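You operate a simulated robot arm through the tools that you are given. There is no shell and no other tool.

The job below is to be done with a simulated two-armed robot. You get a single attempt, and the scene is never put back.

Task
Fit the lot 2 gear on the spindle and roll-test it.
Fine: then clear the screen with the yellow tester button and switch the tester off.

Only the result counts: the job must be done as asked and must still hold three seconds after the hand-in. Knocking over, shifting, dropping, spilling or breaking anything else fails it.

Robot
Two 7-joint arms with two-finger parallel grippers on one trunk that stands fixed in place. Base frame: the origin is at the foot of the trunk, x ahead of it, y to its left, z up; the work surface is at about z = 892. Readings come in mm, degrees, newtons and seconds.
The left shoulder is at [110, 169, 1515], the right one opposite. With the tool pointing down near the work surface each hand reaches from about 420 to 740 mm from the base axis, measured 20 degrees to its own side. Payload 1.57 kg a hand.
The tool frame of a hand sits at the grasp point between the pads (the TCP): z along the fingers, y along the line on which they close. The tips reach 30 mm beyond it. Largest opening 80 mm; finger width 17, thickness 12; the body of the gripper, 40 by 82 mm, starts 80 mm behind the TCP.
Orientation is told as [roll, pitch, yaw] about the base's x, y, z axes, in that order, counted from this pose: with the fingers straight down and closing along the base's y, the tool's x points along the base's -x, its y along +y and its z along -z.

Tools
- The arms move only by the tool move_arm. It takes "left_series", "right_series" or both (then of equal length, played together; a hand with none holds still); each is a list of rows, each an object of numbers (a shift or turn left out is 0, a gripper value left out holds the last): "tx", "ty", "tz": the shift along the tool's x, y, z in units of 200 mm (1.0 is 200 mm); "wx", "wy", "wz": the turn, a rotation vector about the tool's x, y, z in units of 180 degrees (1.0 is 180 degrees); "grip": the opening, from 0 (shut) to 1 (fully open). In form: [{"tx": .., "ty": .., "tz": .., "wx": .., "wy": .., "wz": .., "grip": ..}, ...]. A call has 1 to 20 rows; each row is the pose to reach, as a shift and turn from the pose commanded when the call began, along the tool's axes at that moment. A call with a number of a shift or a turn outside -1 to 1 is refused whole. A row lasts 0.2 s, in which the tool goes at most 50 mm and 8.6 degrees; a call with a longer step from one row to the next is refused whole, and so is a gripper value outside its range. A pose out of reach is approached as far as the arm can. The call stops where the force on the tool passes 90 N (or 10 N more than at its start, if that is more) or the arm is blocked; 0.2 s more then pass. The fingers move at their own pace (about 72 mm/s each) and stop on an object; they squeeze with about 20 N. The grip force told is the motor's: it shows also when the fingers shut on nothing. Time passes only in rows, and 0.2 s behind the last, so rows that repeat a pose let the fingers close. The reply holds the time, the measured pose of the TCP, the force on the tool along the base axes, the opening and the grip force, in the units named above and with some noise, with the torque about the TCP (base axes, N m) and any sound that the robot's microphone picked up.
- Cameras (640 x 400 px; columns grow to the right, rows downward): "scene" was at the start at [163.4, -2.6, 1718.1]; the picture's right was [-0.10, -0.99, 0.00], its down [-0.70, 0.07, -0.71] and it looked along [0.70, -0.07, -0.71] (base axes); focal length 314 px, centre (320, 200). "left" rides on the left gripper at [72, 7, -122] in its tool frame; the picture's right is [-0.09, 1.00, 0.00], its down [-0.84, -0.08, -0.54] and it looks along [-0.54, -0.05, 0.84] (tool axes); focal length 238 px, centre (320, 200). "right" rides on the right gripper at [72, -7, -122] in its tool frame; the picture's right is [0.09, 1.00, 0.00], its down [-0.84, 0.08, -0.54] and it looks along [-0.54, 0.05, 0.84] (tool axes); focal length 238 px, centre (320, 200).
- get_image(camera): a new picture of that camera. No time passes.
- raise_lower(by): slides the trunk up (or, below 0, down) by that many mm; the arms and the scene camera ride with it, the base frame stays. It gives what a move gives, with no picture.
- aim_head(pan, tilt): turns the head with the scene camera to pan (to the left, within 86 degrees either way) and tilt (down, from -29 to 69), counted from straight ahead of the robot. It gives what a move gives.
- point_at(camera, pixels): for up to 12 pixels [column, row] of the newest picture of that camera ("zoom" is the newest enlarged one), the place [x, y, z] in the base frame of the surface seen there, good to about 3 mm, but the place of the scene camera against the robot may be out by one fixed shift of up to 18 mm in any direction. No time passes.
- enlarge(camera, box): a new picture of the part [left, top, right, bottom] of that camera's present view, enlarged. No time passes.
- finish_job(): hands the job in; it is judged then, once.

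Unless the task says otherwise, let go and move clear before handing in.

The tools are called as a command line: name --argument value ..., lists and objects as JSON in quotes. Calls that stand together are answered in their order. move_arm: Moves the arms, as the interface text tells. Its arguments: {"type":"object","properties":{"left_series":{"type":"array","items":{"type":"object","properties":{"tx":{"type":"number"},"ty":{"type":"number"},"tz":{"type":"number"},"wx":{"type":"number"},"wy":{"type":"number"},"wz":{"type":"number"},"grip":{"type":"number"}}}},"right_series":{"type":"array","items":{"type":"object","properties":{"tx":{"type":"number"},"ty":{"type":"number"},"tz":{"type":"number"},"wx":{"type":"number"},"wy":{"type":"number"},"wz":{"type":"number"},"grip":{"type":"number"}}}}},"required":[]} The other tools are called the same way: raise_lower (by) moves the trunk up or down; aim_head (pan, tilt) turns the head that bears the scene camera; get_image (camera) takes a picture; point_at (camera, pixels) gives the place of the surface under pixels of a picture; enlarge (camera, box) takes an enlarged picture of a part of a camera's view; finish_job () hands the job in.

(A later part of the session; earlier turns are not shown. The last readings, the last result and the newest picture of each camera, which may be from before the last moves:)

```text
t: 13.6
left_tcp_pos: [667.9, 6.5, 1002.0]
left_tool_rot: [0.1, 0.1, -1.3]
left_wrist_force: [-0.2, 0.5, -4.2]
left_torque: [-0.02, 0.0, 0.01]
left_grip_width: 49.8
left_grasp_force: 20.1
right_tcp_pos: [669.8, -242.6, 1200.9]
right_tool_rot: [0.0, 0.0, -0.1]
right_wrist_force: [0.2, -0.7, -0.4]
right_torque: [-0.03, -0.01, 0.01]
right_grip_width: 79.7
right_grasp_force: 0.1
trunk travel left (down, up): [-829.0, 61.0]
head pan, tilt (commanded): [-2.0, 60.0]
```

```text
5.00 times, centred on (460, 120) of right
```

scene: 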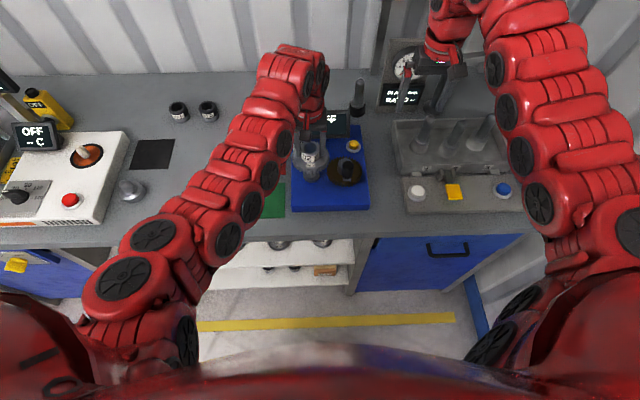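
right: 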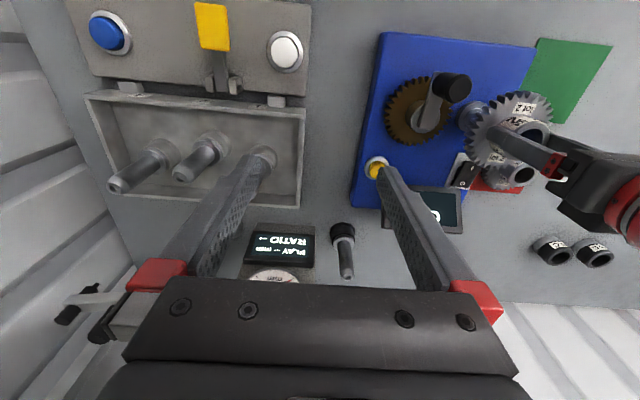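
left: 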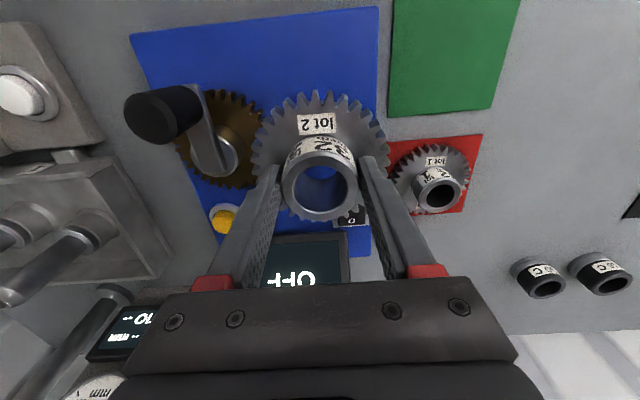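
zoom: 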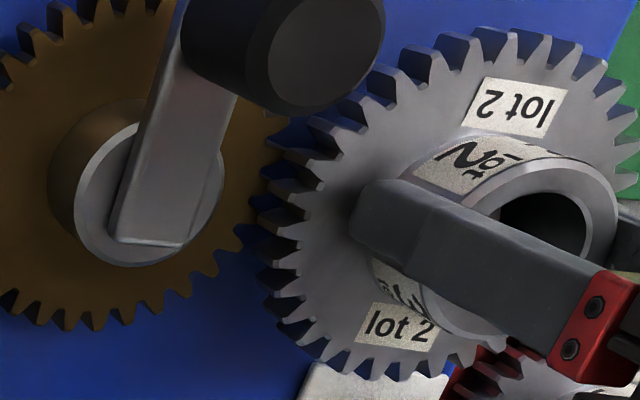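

The bore is over the spindle with no side force. I'll lower a few mm more to see whether the teeth mesh or clash.

move_arm --left_series '[{"tz": 0.01}, {"tz": 0.02}, {"tz": 0.03}]'

```text
t: 14.4
left_tcp_pos: [668.1, 5.5, 996.6]
left_tool_rot: [-0.1, 0.2, -1.4]
left_wrist_force: [-0.6, -0.2, -4.7]
left_torque: [0.0, 0.04, -0.02]
left_grip_width: 49.6
left_grasp_force: 19.5
right_tcp_pos: [669.0, -242.3, 1200.9]
right_tool_rot: [-0.1, -0.1, 0.0]
right_wrist_force: [-0.2, 0.0, -0.3]
right_torque: [-0.01, -0.02, -0.01]
right_grip_width: 80.0
right_grasp_force: 0.0
trunk travel left (down, up): [-829.0, 61.0]
head pan, tilt (commanded): [-2.0, 60.0]
```

No contact at TCP 996.6. Continuing down slowly.

move_arm --left_series '[{"tz": 0.01}, {"tz": 0.02}, {"tz": 0.03}]'

enlarge --camera "right" --box '[400, 80, 520, 160]'

```text
t: 15.2
left_tcp_pos: [669.2, 6.2, 989.9]
left_tool_rot: [0.1, 0.0, -1.3]
left_wrist_force: [-0.7, 0.4, -4.5]
left_torque: [0.01, 0.02, -0.04]
left_grip_width: 49.9
left_grasp_force: 20.2
right_tcp_pos: [669.3, -241.9, 1200.8]
right_tool_rot: [0.0, 0.0, -0.1]
right_wrist_force: [-0.6, -0.6, -0.2]
right_torque: [0.0, -0.05, 0.04]
right_grip_width: 80.1
right_grasp_force: 0.2
trunk travel left (down, up): [-829.0, 61.0]
head pan, tilt (commanded): [-2.0, 60.0]
```

```text
5.00 times, centred on (460, 120) of right
```

zoom: 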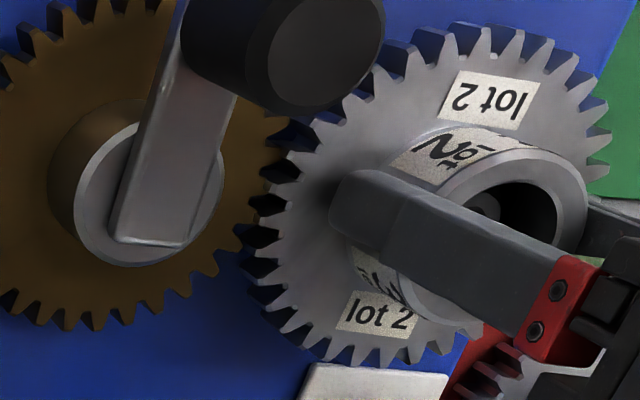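

The teeth are interleaving at about (260,190) in the zoom. Continue until seated on the flange (~TCP 984).

move_arm --left_series '[{"tz": 0.01}, {"tz": 0.02}, {"tz": 0.025}, {"tz": 0.03}]'

```text
t: 16.2
left_tcp_pos: [668.6, 5.5, 984.9]
left_tool_rot: [0.0, 0.0, -1.5]
left_wrist_force: [0.1, 0.5, -4.2]
left_torque: [0.04, 0.0, 0.02]
left_grip_width: 49.8
left_grasp_force: 20.0
right_tcp_pos: [669.1, -242.3, 1201.2]
right_tool_rot: [0.0, 0.0, -0.1]
right_wrist_force: [0.0, 0.0, -0.6]
right_torque: [0.0, 0.02, 0.01]
right_grip_width: 80.0
right_grasp_force: 0.0
trunk travel left (down, up): [-829.0, 61.0]
head pan, tilt (commanded): [-2.0, 60.0]
```

move_arm --left_series '[{"tz": 0.005}, {"tz": 0.01}, {"tz": 0.015}]'

enlarge --camera "scene" --box '[280, 120, 380, 210]'

enlarge --camera "right" --box '[400, 80, 520, 160]'

```text
t: 17.0
left_tcp_pos: [668.3, 5.8, 982.9]
left_tool_rot: [0.1, -0.2, -1.4]
left_wrist_force: [3.2, 0.3, 11.9]
left_torque: [0.29, -0.26, 0.04]
left_grip_width: 49.4
left_grasp_force: 20.3
right_tcp_pos: [667.9, -242.8, 1202.9]
right_tool_rot: [0.1, -0.1, 0.0]
right_wrist_force: [-0.3, 0.2, -0.4]
right_torque: [0.0, 0.01, -0.03]
right_grip_width: 79.9
right_grasp_force: 0.1
trunk travel left (down, up): [-829.0, 61.0]
head pan, tilt (commanded): [-2.0, 60.0]
```

```text
4.44 times, centred on (330, 165) of scene
```

zoom: 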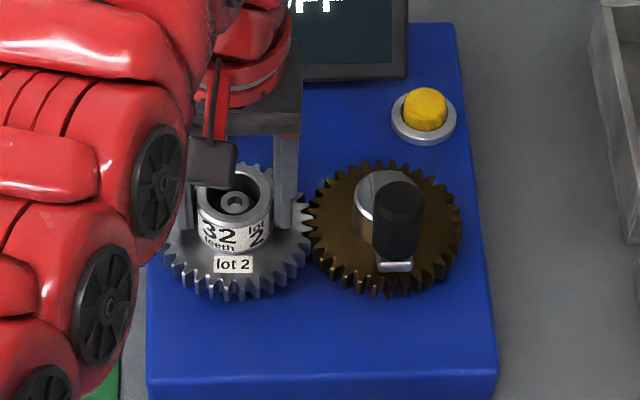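

```text
5.00 times, centred on (460, 120) of right
```

zoom: 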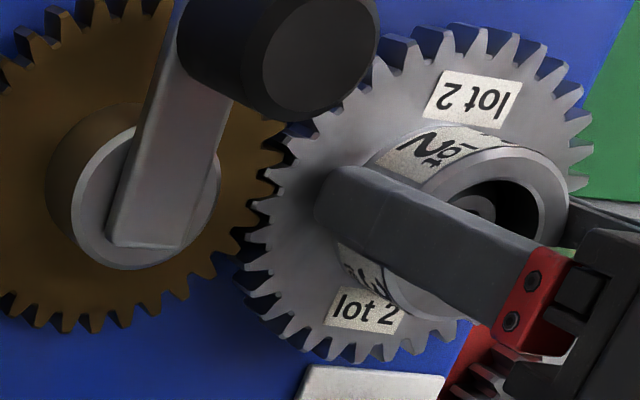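

Contact force of +12 N at TCP 982.9: the gear is seated on the flange with teeth meshed. I'll open the fingers a bit and lift straight up.

move_arm --left_series '[{"tz": 0.0, "grip": 0.8}, {"tz": 0.0, "grip": 0.8}, {"tz": 0.0, "grip": 0.8}, {"tz": -0.1, "grip": 0.8}, {"tz": -0.3, "grip": 0.8}, {"tz": -0.5, "grip": 0.8}]'

get_image --camera "left"

enlarge --camera "scene" --box '[280, 120, 380, 210]'

```text
t: 18.4
left_tcp_pos: [669.4, 6.8, 1083.5]
left_tool_rot: [0.0, 0.0, -1.5]
left_wrist_force: [1.0, 0.3, -0.1]
left_torque: [0.01, 0.01, 0.0]
left_grip_width: 64.1
left_grasp_force: 0.0
right_tcp_pos: [667.6, -243.1, 1200.5]
right_tool_rot: [-0.1, 0.1, 0.1]
right_wrist_force: [0.3, -0.1, 0.1]
right_torque: [-0.02, 0.01, 0.03]
right_grip_width: 80.1
right_grasp_force: 0.1
trunk travel left (down, up): [-829.0, 61.0]
head pan, tilt (commanded): [-2.0, 60.0]
```

```text
taken
```

left: 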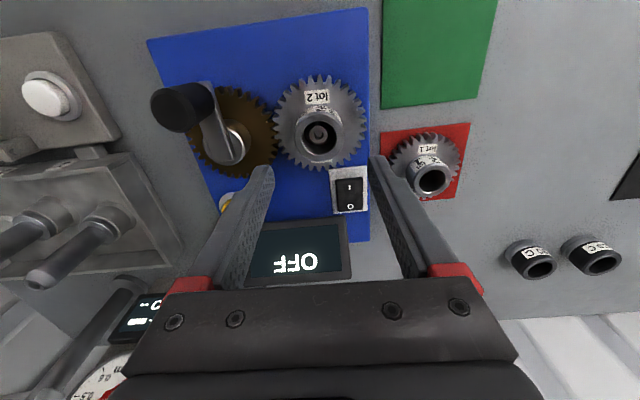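

```text
4.44 times, centred on (330, 165) of scene
```

zoom: 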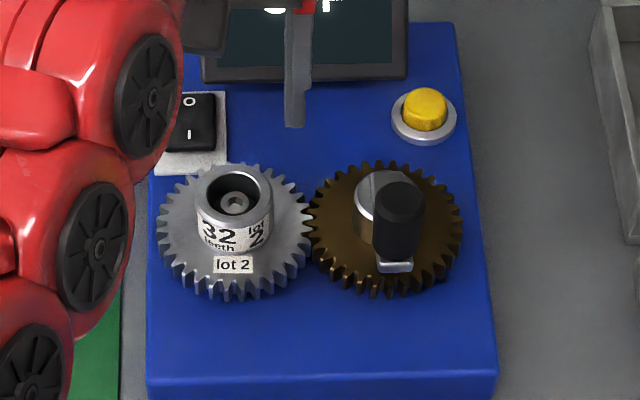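

The gear is on the spindle and meshed with the master gear. Next the rocker switch at (350,192) in the left view; I'll zoom in and measure it and the yellow button.

enlarge --camera "left" --box '[320, 160, 380, 220]'

point_at --camera "left" --pixels '[[349, 181], [349, 186], [350, 193], [351, 203], [351, 207], [338, 180], [362, 180], [335, 195], [366, 195], [338, 169], [365, 169], [340, 215]]'

point_at --camera "right" --pixels '[[466, 165], [470, 160], [474, 172], [465, 178], [458, 182], [376, 170], [372, 168], [380, 175], [375, 163], [385, 165]]'

enlarge --camera "right" --box '[440, 140, 500, 200]'

```text
6.67 times, centred on (350, 190) of left
```

zoom: 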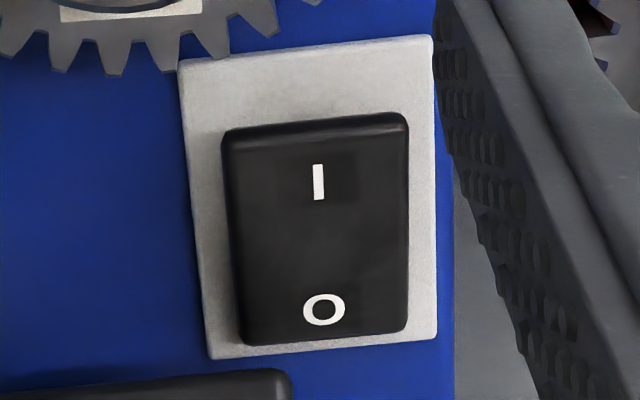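

```text
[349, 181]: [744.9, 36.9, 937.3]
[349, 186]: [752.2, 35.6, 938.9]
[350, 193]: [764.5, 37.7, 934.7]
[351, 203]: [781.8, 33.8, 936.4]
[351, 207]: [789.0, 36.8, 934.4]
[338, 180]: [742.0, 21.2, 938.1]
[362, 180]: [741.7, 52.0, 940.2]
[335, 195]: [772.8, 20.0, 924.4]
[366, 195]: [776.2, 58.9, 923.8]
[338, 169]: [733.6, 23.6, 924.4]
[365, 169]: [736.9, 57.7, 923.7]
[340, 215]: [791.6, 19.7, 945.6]
```

```text
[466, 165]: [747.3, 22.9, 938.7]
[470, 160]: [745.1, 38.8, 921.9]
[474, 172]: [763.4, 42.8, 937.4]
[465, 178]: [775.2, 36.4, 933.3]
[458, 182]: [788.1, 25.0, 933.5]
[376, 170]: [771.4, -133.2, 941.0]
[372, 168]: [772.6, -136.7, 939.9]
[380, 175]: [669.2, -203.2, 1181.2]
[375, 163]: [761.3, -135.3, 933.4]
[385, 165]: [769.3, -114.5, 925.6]
```

```text
6.67 times, centred on (470, 170) of right
```

zoom: 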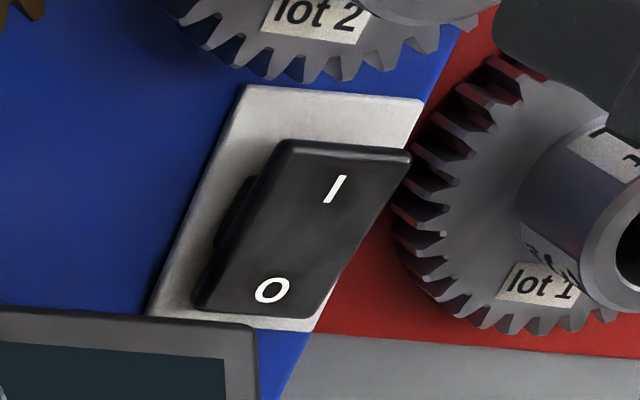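

Rocker "I" end is at about (748,37,939), "O" end at (782,36,933). I'll close the left fingers and move above the "I" end.

move_arm --left_series '[{"tx": -0.2, "ty": 0.075, "grip": 0.0, "wz": -0.004}, {"tx": -0.395, "ty": 0.15, "grip": 0.0, "wz": -0.008}, {"tx": -0.395, "ty": 0.15, "tz": 0.2, "grip": 0.0, "wz": -0.008}, {"tx": -0.395, "ty": 0.15, "tz": 0.37, "grip": 0.0, "wz": -0.008}, {"tx": -0.395, "ty": 0.15, "tz": 0.37, "grip": 0.0, "wz": -0.008}]'

get_image --camera "left"

enlarge --camera "scene" --box '[280, 100, 380, 190]'

enlarge --camera "right" --box '[400, 100, 600, 240]'

```text
t: 19.6
left_tcp_pos: [706.3, 41.8, 1035.2]
left_tool_rot: [-0.1, 0.0, 0.1]
left_wrist_force: [-0.6, -0.6, -0.8]
left_torque: [-0.04, -0.01, -0.02]
left_grip_width: 0.1
left_grasp_force: 20.3
left hand out of reach, approached as far as the arm can: row 2, 3, 4, 5
right_tcp_pos: [669.4, -241.2, 1201.2]
right_tool_rot: [0.0, 0.0, 0.0]
right_wrist_force: [0.6, -0.1, -0.5]
right_torque: [0.0, 0.02, 0.01]
right_grip_width: 79.9
right_grasp_force: 0.1
trunk travel left (down, up): [-829.0, 61.0]
head pan, tilt (commanded): [-2.0, 60.0]
```

```text
taken
```

left: 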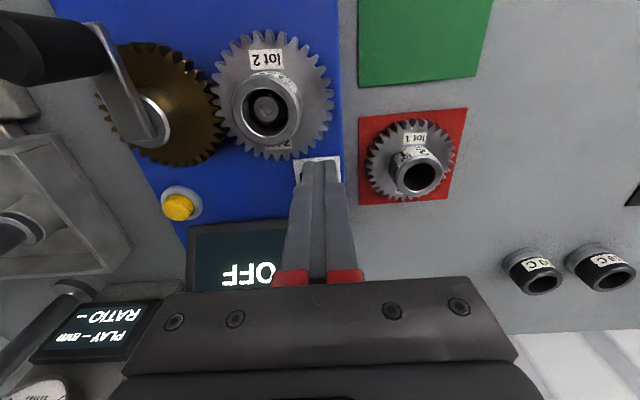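

```text
4.44 times, centred on (330, 145) of scene
```

zoom: 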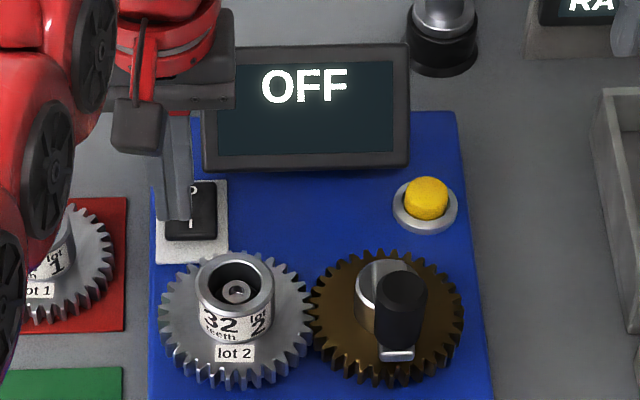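

```text
2.86 times, centred on (500, 170) of right
```

zoom: 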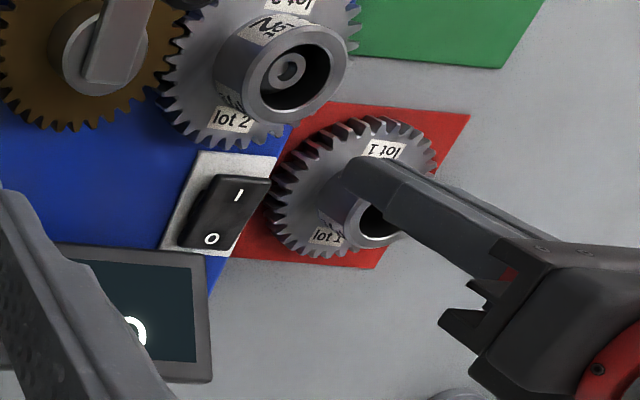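

The left hand topped out at x≈706 pointing straight down, so it must tilt forward to reach the rocker. I'll tilt the fingers 30° forward and move above the "I" end.

move_arm --left_series '[{"wy": -0.045}, {"wy": -0.09, "tx": -0.05, "ty": -0.01}, {"wy": -0.13, "tx": -0.11, "ty": -0.02}, {"wy": -0.1667, "tx": -0.172, "ty": -0.024}, {"wy": -0.1667, "tx": -0.172, "ty": -0.024, "tz": 0.1}, {"wy": -0.1667, "tx": -0.172, "ty": -0.024, "tz": 0.2}]'

get_image --camera "left"

enlarge --camera "scene" --box '[280, 100, 380, 190]'

enlarge --camera "right" --box '[400, 100, 600, 240]'

```text
t: 21.0
left_tcp_pos: [740.1, 36.0, 994.1]
left_tool_rot: [0.0, -30.1, 0.1]
left_wrist_force: [0.3, 0.0, -0.4]
left_torque: [-0.05, -0.01, 0.03]
left_grip_width: 0.0
left_grasp_force: 20.3
right_tcp_pos: [669.7, -241.7, 1201.2]
right_tool_rot: [0.1, 0.0, -0.1]
right_wrist_force: [-0.8, 0.0, 0.3]
right_torque: [-0.01, 0.0, 0.02]
right_grip_width: 79.8
right_grasp_force: 0.0
trunk travel left (down, up): [-829.0, 61.0]
head pan, tilt (commanded): [-2.0, 60.0]
```

```text
taken
```

left: 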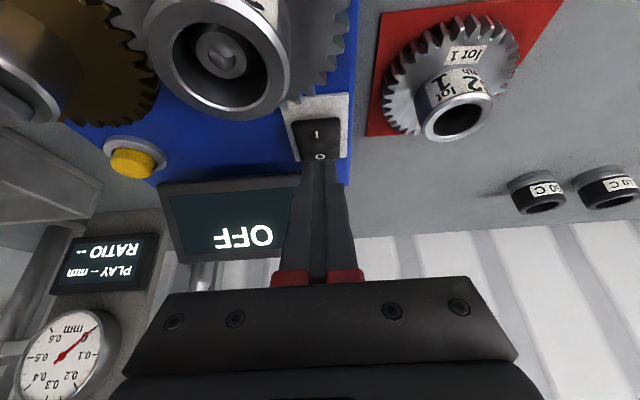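

```text
4.44 times, centred on (330, 145) of scene
```

zoom: 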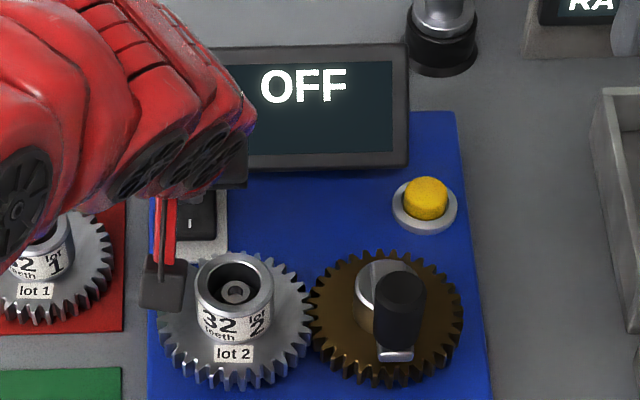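

```text
2.86 times, centred on (500, 170) of right
```

zoom: 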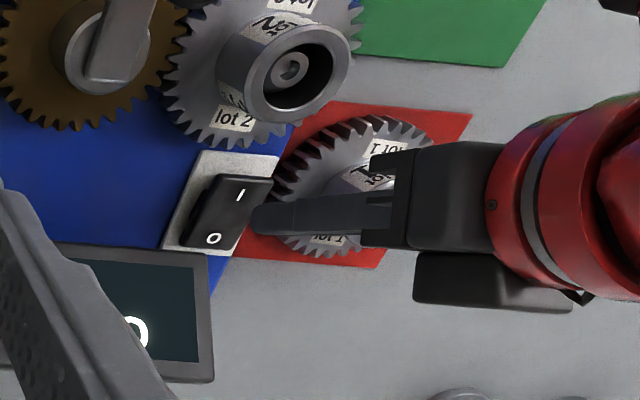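

Fingertips are above the rocker's I end; tip's lowest edge is near (748,36,964). I'll lower straight down in steps and watch the force.

move_arm --left_series '[{"tz": 0.0433, "tx": 0.025}, {"tz": 0.0866, "tx": 0.05}, {"tz": 0.0996, "tx": 0.0575}]'

enlarge --camera "left" --box '[270, 80, 370, 180]'

enlarge --camera "right" --box '[420, 120, 520, 200]'

```text
t: 21.8
left_tcp_pos: [740.8, 35.8, 972.3]
left_tool_rot: [0.1, -30.0, -0.1]
left_wrist_force: [-0.3, 0.4, 0.6]
left_torque: [0.02, 0.02, -0.01]
left_grip_width: 0.0
left_grasp_force: 19.9
right_tcp_pos: [668.1, -242.0, 1200.0]
right_tool_rot: [0.0, 0.1, 0.0]
right_wrist_force: [0.7, -0.3, -0.5]
right_torque: [0.0, 0.03, -0.03]
right_grip_width: 80.0
right_grasp_force: 0.0
trunk travel left (down, up): [-829.0, 61.0]
head pan, tilt (commanded): [-2.0, 60.0]
```

```text
4.00 times, centred on (320, 130) of left
```

zoom: 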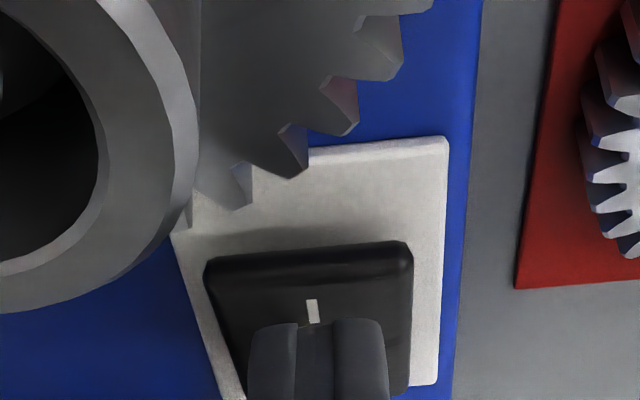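

```text
5.00 times, centred on (470, 160) of right
```

zoom: 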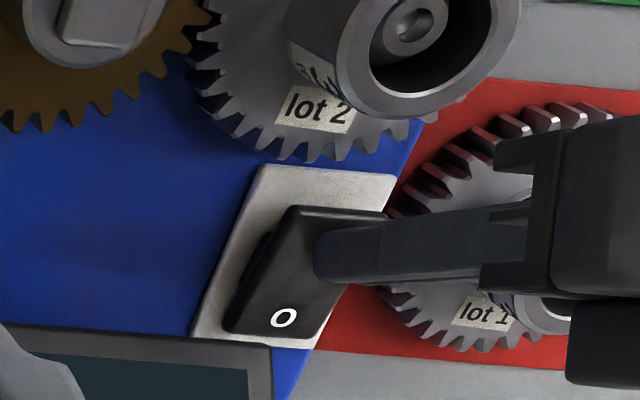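

The tip is just over the "I" mark. I'll shift 3 mm back toward the rocker's end and press down in small steps.

move_arm --left_series '[{"tz": -0.0075, "tx": 0.013}, {"tz": 0.0055, "tx": 0.0205}, {"tz": 0.0142, "tx": 0.0255}, {"tz": 0.0228, "tx": 0.0305}]'

enlarge --camera "right" --box '[420, 120, 520, 200]'

enlarge --camera "scene" --box '[280, 100, 380, 190]'

```text
t: 22.8
left_tcp_pos: [737.0, 37.5, 963.5]
left_tool_rot: [0.0, -30.0, 0.0]
left_wrist_force: [0.5, 0.3, -0.3]
left_torque: [0.03, 0.0, 0.0]
left_grip_width: 0.2
left_grasp_force: 20.3
right_tcp_pos: [669.5, -241.6, 1199.4]
right_tool_rot: [0.0, 0.0, 0.0]
right_wrist_force: [0.2, -0.2, -0.6]
right_torque: [-0.01, -0.03, 0.04]
right_grip_width: 79.9
right_grasp_force: 0.0
trunk travel left (down, up): [-829.0, 61.0]
head pan, tilt (commanded): [-2.0, 60.0]
```

```text
5.00 times, centred on (470, 160) of right
```

zoom: 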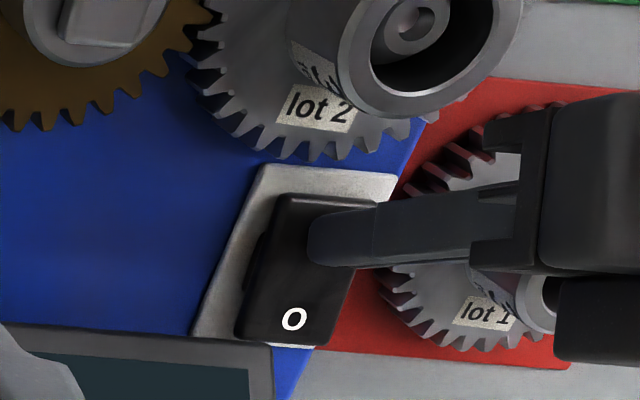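

```text
4.44 times, centred on (330, 145) of scene
```

zoom: 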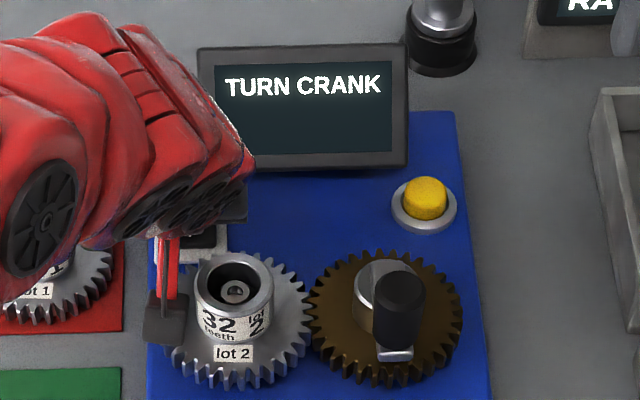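

The rocker flipped and the screen now reads "TURN CRANK". I'll raise the left hand and move it out to the left.

move_arm --left_series '[{"tz": -0.173, "tx": -0.1}, {"tz": -0.346, "tx": -0.2}, {"tz": -0.346, "tx": -0.2, "ty": 0.2}, {"tz": -0.346, "tx": -0.2, "ty": 0.4}, {"tz": -0.346, "tx": -0.2, "ty": 0.6}]'

get_image --camera "scene"

enlarge --camera "scene" --box '[280, 95, 390, 215]'

enlarge --camera "right" --box '[370, 60, 520, 180]'

```text
t: 24.0
left_tcp_pos: [746.5, 156.0, 1038.8]
left_tool_rot: [0.1, -30.0, 0.0]
left_wrist_force: [-0.6, 0.5, -0.1]
left_torque: [0.02, 0.01, 0.02]
left_grip_width: 0.0
left_grasp_force: 19.3
left hand out of reach, approached as far as the arm can: row 3, 4, 5
right_tcp_pos: [667.0, -241.8, 1201.4]
right_tool_rot: [-0.1, 0.0, -0.1]
right_wrist_force: [0.1, -0.5, 0.4]
right_torque: [0.03, -0.02, 0.04]
right_grip_width: 80.3
right_grasp_force: 0.0
trunk travel left (down, up): [-829.0, 61.0]
head pan, tilt (commanded): [-2.0, 60.0]
```

```text
taken
```

scene: 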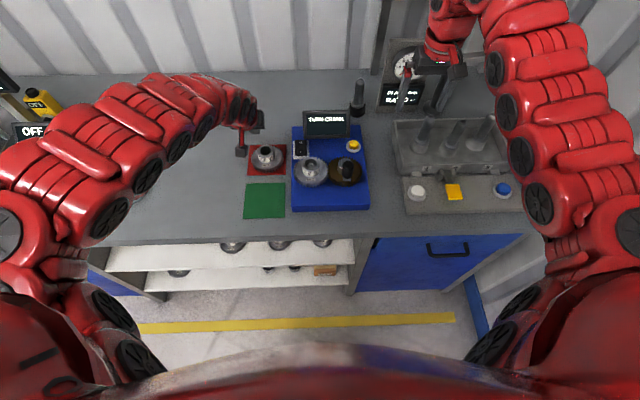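

```text
3.33 times, centred on (335, 155) of scene
```

zoom: 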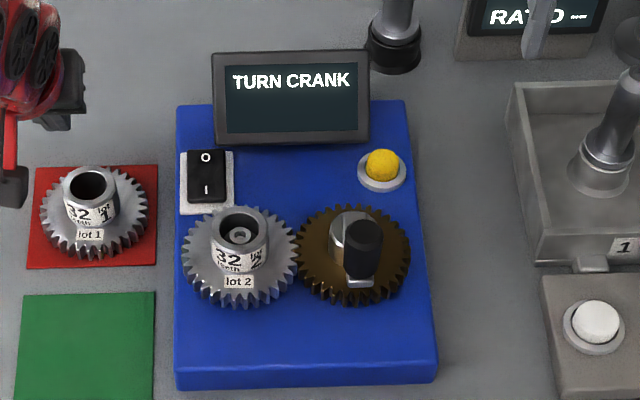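

```text
3.33 times, centred on (445, 120) of right
```

zoom: 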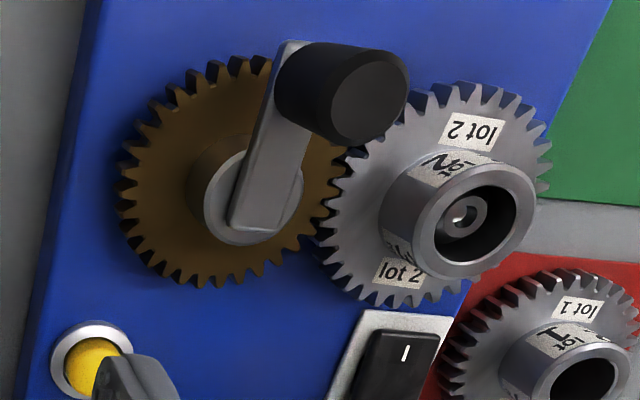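

Now for the crank: I'll measure the handle (top circle near (460,89) in the right image), the arm and the hub.

point_at --camera "right" --pixels '[[460, 89], [451, 89], [469, 89], [460, 79], [460, 99], [445, 84], [437, 90], [428, 110], [424, 122], [414, 125], [418, 132], [436, 105]]'

get_image --camera "left"

point_at --camera "scene" --pixels '[[344, 161], [347, 160], [350, 161], [347, 164], [347, 170], [346, 178], [341, 162], [344, 172], [311, 165], [333, 172], [354, 145], [301, 143]]'

```text
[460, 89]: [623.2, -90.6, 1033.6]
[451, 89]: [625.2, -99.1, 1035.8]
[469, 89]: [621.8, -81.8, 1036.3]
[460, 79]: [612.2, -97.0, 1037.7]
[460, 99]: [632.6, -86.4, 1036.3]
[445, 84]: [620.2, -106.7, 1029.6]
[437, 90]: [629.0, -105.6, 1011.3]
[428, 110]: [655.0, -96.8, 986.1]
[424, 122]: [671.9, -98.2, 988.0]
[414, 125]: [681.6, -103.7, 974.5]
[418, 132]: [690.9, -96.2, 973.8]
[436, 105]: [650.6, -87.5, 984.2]
```

```text
taken
```

left: 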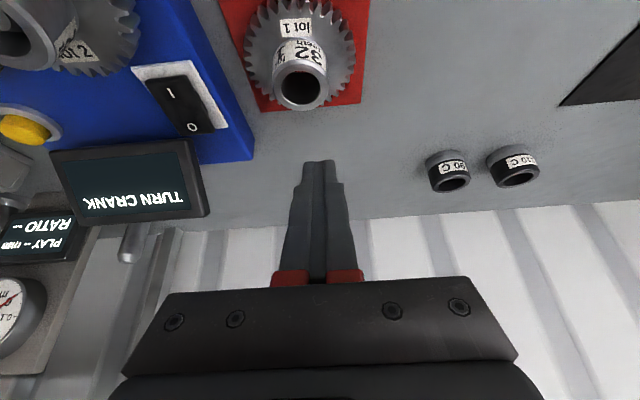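

```text
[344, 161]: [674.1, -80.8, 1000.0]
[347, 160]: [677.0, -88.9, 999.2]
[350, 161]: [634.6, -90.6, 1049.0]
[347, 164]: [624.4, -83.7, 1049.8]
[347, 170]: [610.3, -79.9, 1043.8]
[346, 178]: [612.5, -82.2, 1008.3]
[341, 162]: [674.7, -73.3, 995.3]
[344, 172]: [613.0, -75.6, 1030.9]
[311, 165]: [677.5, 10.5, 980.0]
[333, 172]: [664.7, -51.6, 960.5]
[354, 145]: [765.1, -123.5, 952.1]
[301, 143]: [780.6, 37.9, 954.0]
```

Handle top centre ≈(622.5,−90.5,1036), crank axis ≈(668.5,−87) so the crank radius is ≈46 mm. I'll bring the right hand over the crank at a height clear of the handle for a closer look and reach test.

move_arm --right_series '[{"ty": 0.24}, {"ty": 0.48}, {"ty": 0.72}, {"ty": 0.75, "tz": 0.2}, {"ty": 0.75, "tz": 0.4}, {"ty": 0.75, "tz": 0.6}]'

get_image --camera "right"

get_image --camera "scene"

```text
t: 25.4
left_tcp_pos: [747.5, 154.7, 1040.4]
left_tool_rot: [0.1, -29.9, 0.1]
left_wrist_force: [0.2, 0.4, -1.2]
left_torque: [0.02, 0.0, 0.02]
left_grip_width: 0.0
left_grasp_force: 20.3
right_tcp_pos: [667.9, -90.8, 1080.6]
right_tool_rot: [-0.1, 0.0, -0.1]
right_wrist_force: [0.8, 0.5, -0.4]
right_torque: [-0.03, 0.0, 0.0]
right_grip_width: 79.8
right_grasp_force: 0.0
trunk travel left (down, up): [-829.0, 61.0]
head pan, tilt (commanded): [-2.0, 60.0]
```

```text
taken
```

right: 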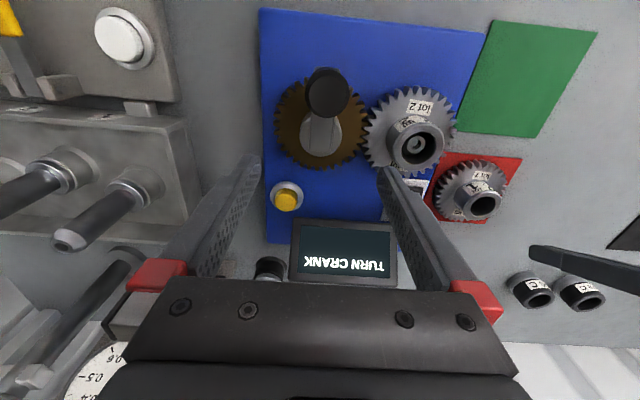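

```text
taken
```

scene: 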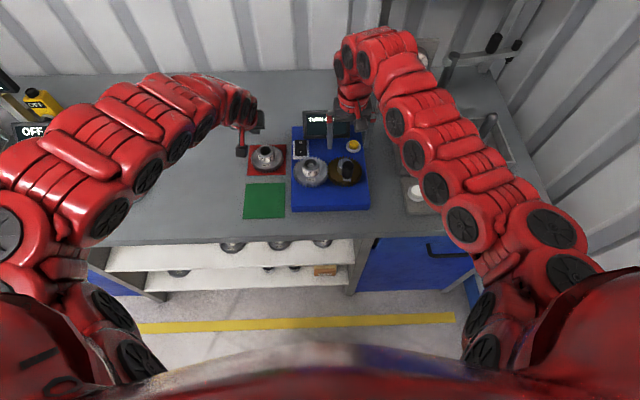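

The handle is at about (328,92) in the right picture. I'll zoom to find exact centre and also check the master gear's full outline for the axis.

enlarge --camera "right" --box '[260, 55, 460, 185]'

point_at --camera "right" --pixels '[[328, 92], [310, 92], [345, 92], [328, 75], [328, 108], [321, 125], [321, 150], [303, 140], [338, 140], [280, 125], [362, 125], [415, 143]]'

```text
3.08 times, centred on (360, 120) of right
```

zoom: 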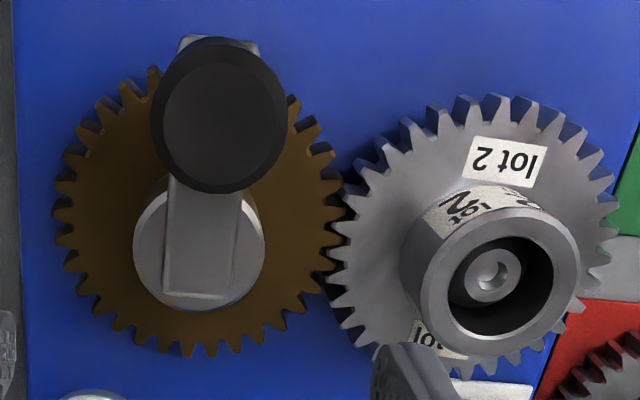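

```text
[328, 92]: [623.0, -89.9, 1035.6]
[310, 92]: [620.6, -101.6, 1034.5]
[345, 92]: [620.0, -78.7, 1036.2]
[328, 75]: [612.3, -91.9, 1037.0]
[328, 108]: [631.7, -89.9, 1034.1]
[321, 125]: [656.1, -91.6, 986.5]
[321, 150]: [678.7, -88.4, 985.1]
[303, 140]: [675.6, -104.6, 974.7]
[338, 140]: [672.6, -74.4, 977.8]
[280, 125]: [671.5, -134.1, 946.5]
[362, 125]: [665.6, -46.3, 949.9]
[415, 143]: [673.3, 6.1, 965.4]
```

Handle axis ≈(622,−90), crank axis ≈(669,−90), radius ≈47 mm. I'll test the reach of the circle's far and near points at this height (fingers are above the handle).

move_arm --right_series '[{"tx": -0.12}, {"tx": -0.235}, {"tx": -0.235}]'

move_arm --right_series '[{"tx": 0.2}, {"tx": 0.4}, {"tx": 0.465}, {"tx": 0.465}]'

```text
t: 26.2
left_tcp_pos: [746.9, 153.9, 1041.4]
left_tool_rot: [0.1, -30.1, 0.0]
left_wrist_force: [-0.5, -0.2, 0.3]
left_torque: [0.01, 0.01, 0.0]
left_grip_width: 0.1
left_grasp_force: 20.0
right_tcp_pos: [715.0, -91.3, 1081.8]
right_tool_rot: [0.1, 0.1, -0.1]
right_wrist_force: [-0.5, 0.4, -0.6]
right_torque: [-0.03, -0.01, 0.0]
right_grip_width: 79.5
right_grasp_force: 0.1
trunk travel left (down, up): [-829.0, 61.0]
head pan, tilt (commanded): [-2.0, 60.0]
```

```text
t: 27.2
left_tcp_pos: [747.5, 153.4, 1040.6]
left_tool_rot: [0.1, -30.0, 0.0]
left_wrist_force: [-0.1, -0.5, 0.3]
left_torque: [0.0, -0.02, 0.0]
left_grip_width: 0.1
left_grasp_force: 19.6
right_tcp_pos: [645.3, -93.7, 1082.3]
right_tool_rot: [0.1, 0.1, -0.1]
right_wrist_force: [-0.8, -1.1, -0.6]
right_torque: [0.05, 0.03, -0.01]
right_grip_width: 79.9
right_grasp_force: 0.0
right hand out of reach, approached as far as the arm can: row 2, 3, 4
trunk travel left (down, up): [-829.0, 61.0]
head pan, tilt (commanded): [-2.0, 60.0]
```

Near side at this height stops at x≈645; lower is needed there. I'll test the far point (716,−90) at working height z≈1026, where the space above the gear hub is free.

move_arm --right_series '[{"tx": -0.2, "ty": 0.015}, {"tx": -0.355, "ty": 0.018}, {"tx": -0.355, "ty": 0.018, "tz": 0.14}, {"tx": -0.355, "ty": 0.018, "tz": 0.28}, {"tx": -0.355, "ty": 0.018, "tz": 0.28}]'

```text
t: 28.4
left_tcp_pos: [746.9, 155.0, 1039.7]
left_tool_rot: [-0.1, -30.0, 0.1]
left_wrist_force: [-0.2, 0.1, -0.1]
left_torque: [0.03, 0.01, 0.0]
left_grip_width: 0.0
left_grasp_force: 20.1
right_tcp_pos: [714.7, -88.0, 1025.4]
right_tool_rot: [0.0, -0.1, 0.0]
right_wrist_force: [0.0, 0.4, -0.2]
right_torque: [0.0, 0.03, 0.0]
right_grip_width: 80.0
right_grasp_force: 0.1
trunk travel left (down, up): [-829.0, 61.0]
head pan, tilt (commanded): [-2.0, 60.0]
```

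Far point is reachable at z=1025 pointing straight down. Now I'll slide back along −x at this height so the handle enters between the open fingers.

move_arm --right_series '[{"tx": 0.2, "ty": -0.01}, {"tx": 0.33, "ty": -0.01}, {"tx": 0.4, "ty": -0.01}]'

get_image --camera "right"

enlarge --camera "scene" --box '[280, 95, 390, 215]'

```text
t: 29.2
left_tcp_pos: [747.0, 152.6, 1040.3]
left_tool_rot: [0.0, -30.0, 0.0]
left_wrist_force: [-0.2, 0.7, 0.1]
left_torque: [-0.02, 0.0, 0.03]
left_grip_width: 0.2
left_grasp_force: 20.2
right_tcp_pos: [635.9, -92.6, 1024.7]
right_tool_rot: [0.0, 0.1, -0.1]
right_wrist_force: [-1.1, -0.2, 0.2]
right_torque: [0.01, 0.02, 0.0]
right_grip_width: 80.2
right_grasp_force: 0.0
trunk travel left (down, up): [-829.0, 61.0]
head pan, tilt (commanded): [-2.0, 60.0]
```

```text
taken
```

right: 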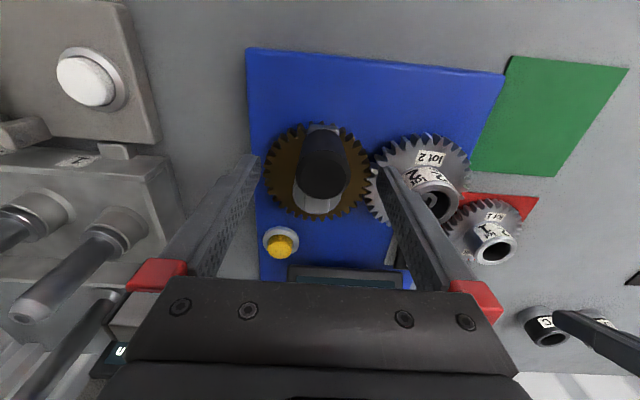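

```text
3.33 times, centred on (335, 155) of scene
```

zoom: 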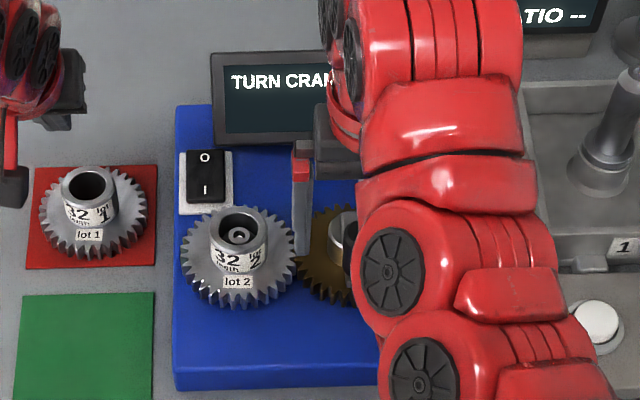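

The handle is now between the open fingers around (323,165). I'll go the last 14 mm and close on it.

move_arm --right_series '[{"tx": 0.04, "ty": 0.005}, {"tx": 0.07, "ty": 0.005}, {"tx": 0.07, "ty": 0.005}]'

enlarge --camera "right" --box '[240, 90, 440, 260]'

get_image --camera "right"

point_at --camera "right" --pixels '[[323, 185], [310, 185], [336, 185], [323, 170], [323, 200]]'

```text
t: 30.0
left_tcp_pos: [747.5, 154.6, 1039.8]
left_tool_rot: [0.0, -30.0, 0.0]
left_wrist_force: [-0.4, 0.9, 0.3]
left_torque: [-0.03, 0.05, 0.02]
left_grip_width: 0.0
left_grasp_force: 19.8
right_tcp_pos: [623.6, -90.9, 1024.7]
right_tool_rot: [0.0, -0.1, 0.0]
right_wrist_force: [0.1, 0.0, 0.1]
right_torque: [0.0, -0.02, 0.01]
right_grip_width: 80.1
right_grasp_force: 0.0
trunk travel left (down, up): [-829.0, 61.0]
head pan, tilt (commanded): [-2.0, 60.0]
```

```text
2.35 times, centred on (340, 175) of right
```

zoom: 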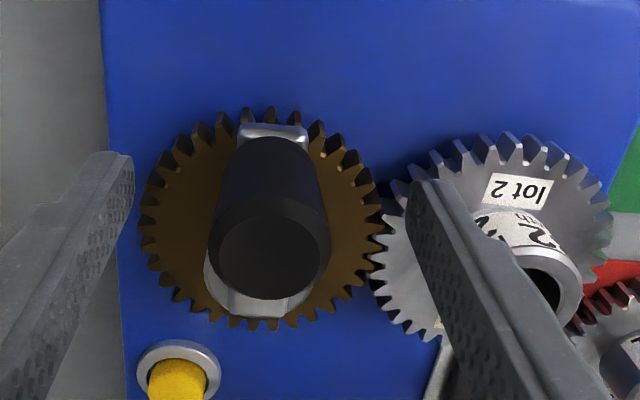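

```text
taken
```

right: 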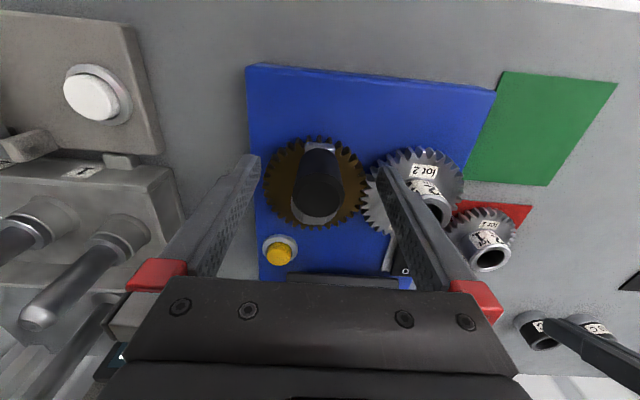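

```text
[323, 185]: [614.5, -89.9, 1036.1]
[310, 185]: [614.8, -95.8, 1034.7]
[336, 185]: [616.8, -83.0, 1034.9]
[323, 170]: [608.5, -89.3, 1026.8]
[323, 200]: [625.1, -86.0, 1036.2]
```

Handle top centre ≈(623,−89.5), right at the TCP. Closing the right gripper.

move_arm --right_series '[{"grip": 0.0}, {"grip": 0.0}, {"grip": 0.0}, {"grip": 0.0}, {"grip": 0.0}]'

get_image --camera "right"

```text
t: 31.2
left_tcp_pos: [748.0, 153.7, 1041.1]
left_tool_rot: [0.1, -30.0, 0.1]
left_wrist_force: [0.0, 0.1, 0.0]
left_torque: [-0.01, 0.01, 0.0]
left_grip_width: 0.0
left_grasp_force: 19.9
right_tcp_pos: [623.3, -90.5, 1025.1]
right_tool_rot: [0.1, 0.0, 0.0]
right_wrist_force: [-0.9, -3.8, 0.4]
right_torque: [0.53, -0.05, -0.1]
right_grip_width: 29.7
right_grasp_force: 39.3
trunk travel left (down, up): [-829.0, 61.0]
head pan, tilt (commanded): [-2.0, 60.0]
```

```text
taken
```

right: 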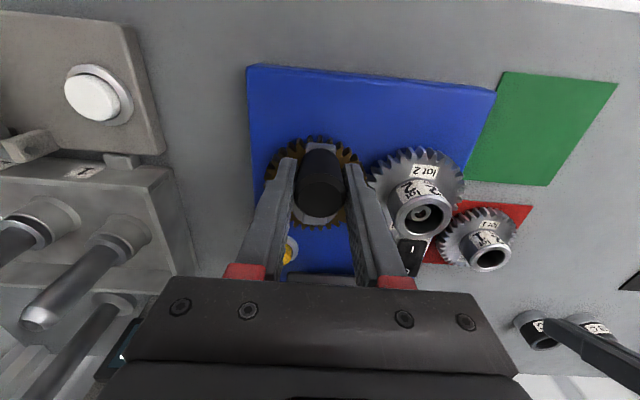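

Gripped at 29.7 mm. I'll start turning the crank clockwise (seen from above) with a small 20° arc, checking forces.

move_arm --right_series '[{"tx": -0.0009, "ty": 0.0203}, {"tx": -0.0035, "ty": 0.0404}, {"tx": -0.0079, "ty": 0.0602}, {"tx": -0.014, "ty": 0.0795}]'

get_image --camera "right"

get_image --camera "left"

```text
t: 32.2
left_tcp_pos: [745.5, 145.9, 1043.4]
left_tool_rot: [0.5, -30.1, -0.3]
left_wrist_force: [-0.3, 0.7, -0.1]
left_torque: [0.01, 0.02, 0.0]
left_grip_width: 0.2
left_grasp_force: 19.9
right_tcp_pos: [622.8, -89.9, 1025.6]
right_tool_rot: [-0.4, 0.1, -0.9]
right_wrist_force: [-18.5, -63.7, 0.1]
right_torque: [0.81, 0.47, -0.19]
right_grip_width: 30.2
right_grasp_force: 39.4
trunk travel left (down, up): [-829.0, 61.0]
head pan, tilt (commanded): [-2.0, 60.0]
```

```text
taken
```

right: 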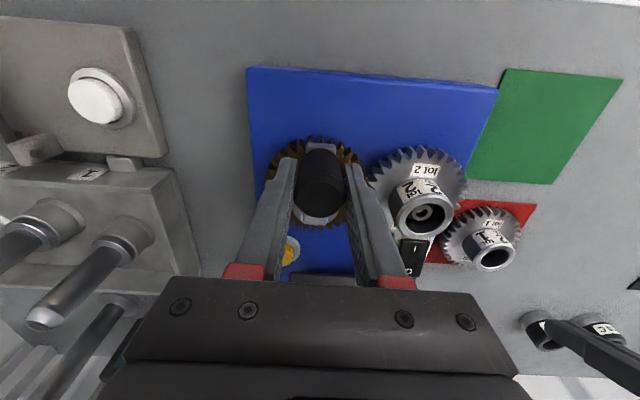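

```text
taken
```

left: 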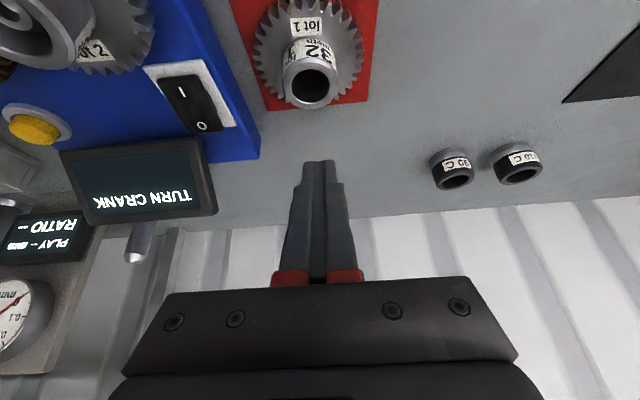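

The crank did not turn: −64 N built up with the TCP still at (622.8,−89.9). I'll back off the load to the original command and then check.

move_arm --right_series '[{"tx": 0.006, "ty": -0.02}, {"tx": 0.0105, "ty": -0.04}, {"tx": 0.0131, "ty": -0.06}, {"tx": 0.014, "ty": -0.0795}]'

enlarge --camera "right" --box '[240, 100, 480, 260]'

enlarge --camera "scene" --box '[280, 95, 390, 215]'

```text
t: 33.2
left_tcp_pos: [747.8, 152.6, 1039.5]
left_tool_rot: [0.1, -30.0, 0.0]
left_wrist_force: [-0.2, -0.2, -0.7]
left_torque: [0.0, 0.0, 0.03]
left_grip_width: 0.1
left_grasp_force: 20.0
right_tcp_pos: [622.3, -90.5, 1024.5]
right_tool_rot: [0.2, -0.1, 0.0]
right_wrist_force: [-1.3, -18.1, -5.7]
right_torque: [-1.65, -0.7, -0.04]
right_grip_width: 29.5
right_grasp_force: 39.3
trunk travel left (down, up): [-829.0, 61.0]
head pan, tilt (commanded): [-2.0, 60.0]
```

```text
2.50 times, centred on (360, 180) of right
```

zoom: 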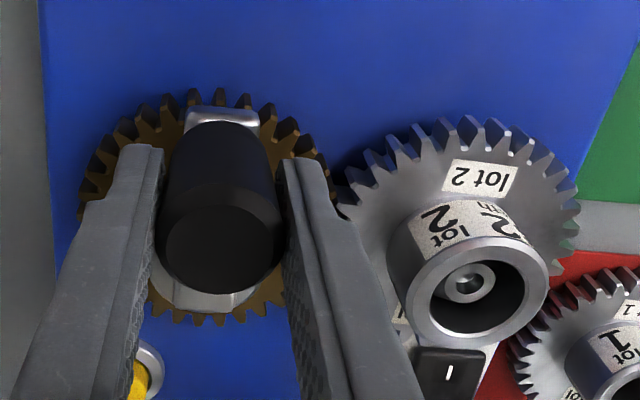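

```text
3.33 times, centred on (335, 155) of scene
```

zoom: 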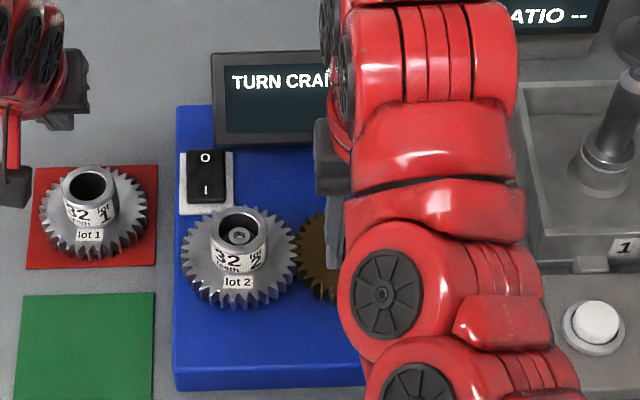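

Residual −18 N in y remains, suggesting the crank resists that way. I'll try the other direction (handle toward −y) in small steps.

move_arm --right_series '[{"tx": -0.0009, "ty": -0.0203}, {"tx": -0.0035, "ty": -0.0404}]'

enlarge --camera "right" --box '[240, 100, 480, 260]'

```text
t: 33.8
left_tcp_pos: [746.9, 156.4, 1038.2]
left_tool_rot: [-0.2, -30.0, 0.1]
left_wrist_force: [-0.3, -0.2, -0.4]
left_torque: [0.0, -0.01, -0.01]
left_grip_width: 0.0
left_grasp_force: 19.8
right_tcp_pos: [622.3, -90.4, 1025.2]
right_tool_rot: [0.3, 0.1, 0.5]
right_wrist_force: [-3.2, 16.3, -4.7]
right_torque: [-1.23, -1.32, 0.7]
right_grip_width: 29.9
right_grasp_force: 39.6
trunk travel left (down, up): [-829.0, 61.0]
head pan, tilt (commanded): [-2.0, 60.0]
```

```text
2.50 times, centred on (360, 180) of right
```

zoom: 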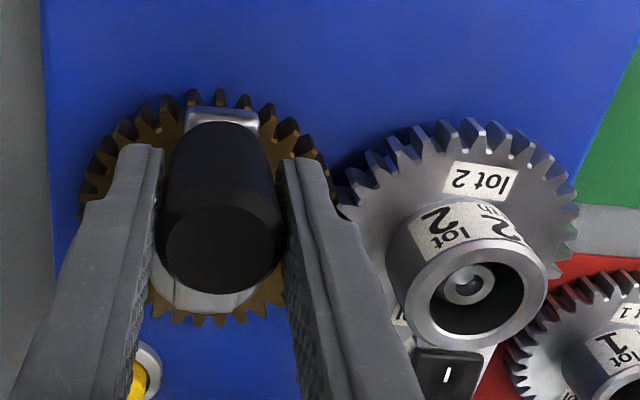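

Still no turn at 16 N. I'll increase gradually in this direction.

move_arm --right_series '[{"tx": -0.002, "ty": -0.02}, {"tx": -0.005, "ty": -0.04}]'

enlarge --camera "right" --box '[240, 100, 480, 260]'

```text
t: 34.4
left_tcp_pos: [745.6, 157.7, 1040.9]
left_tool_rot: [-0.2, -29.9, 0.0]
left_wrist_force: [0.1, 0.7, 0.5]
left_torque: [0.0, 0.01, -0.01]
left_grip_width: 0.0
left_grasp_force: 19.8
right_tcp_pos: [623.3, -104.3, 1026.0]
right_tool_rot: [-0.2, 0.1, -0.1]
right_wrist_force: [-9.7, 7.2, -2.6]
right_torque: [0.96, 0.72, 0.43]
right_grip_width: 28.5
right_grasp_force: 38.7
trunk travel left (down, up): [-829.0, 61.0]
head pan, tilt (commanded): [-2.0, 60.0]
```

```text
2.50 times, centred on (360, 180) of right
```

zoom: 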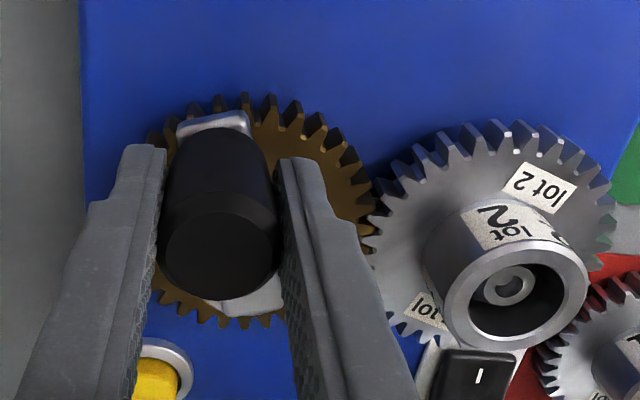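

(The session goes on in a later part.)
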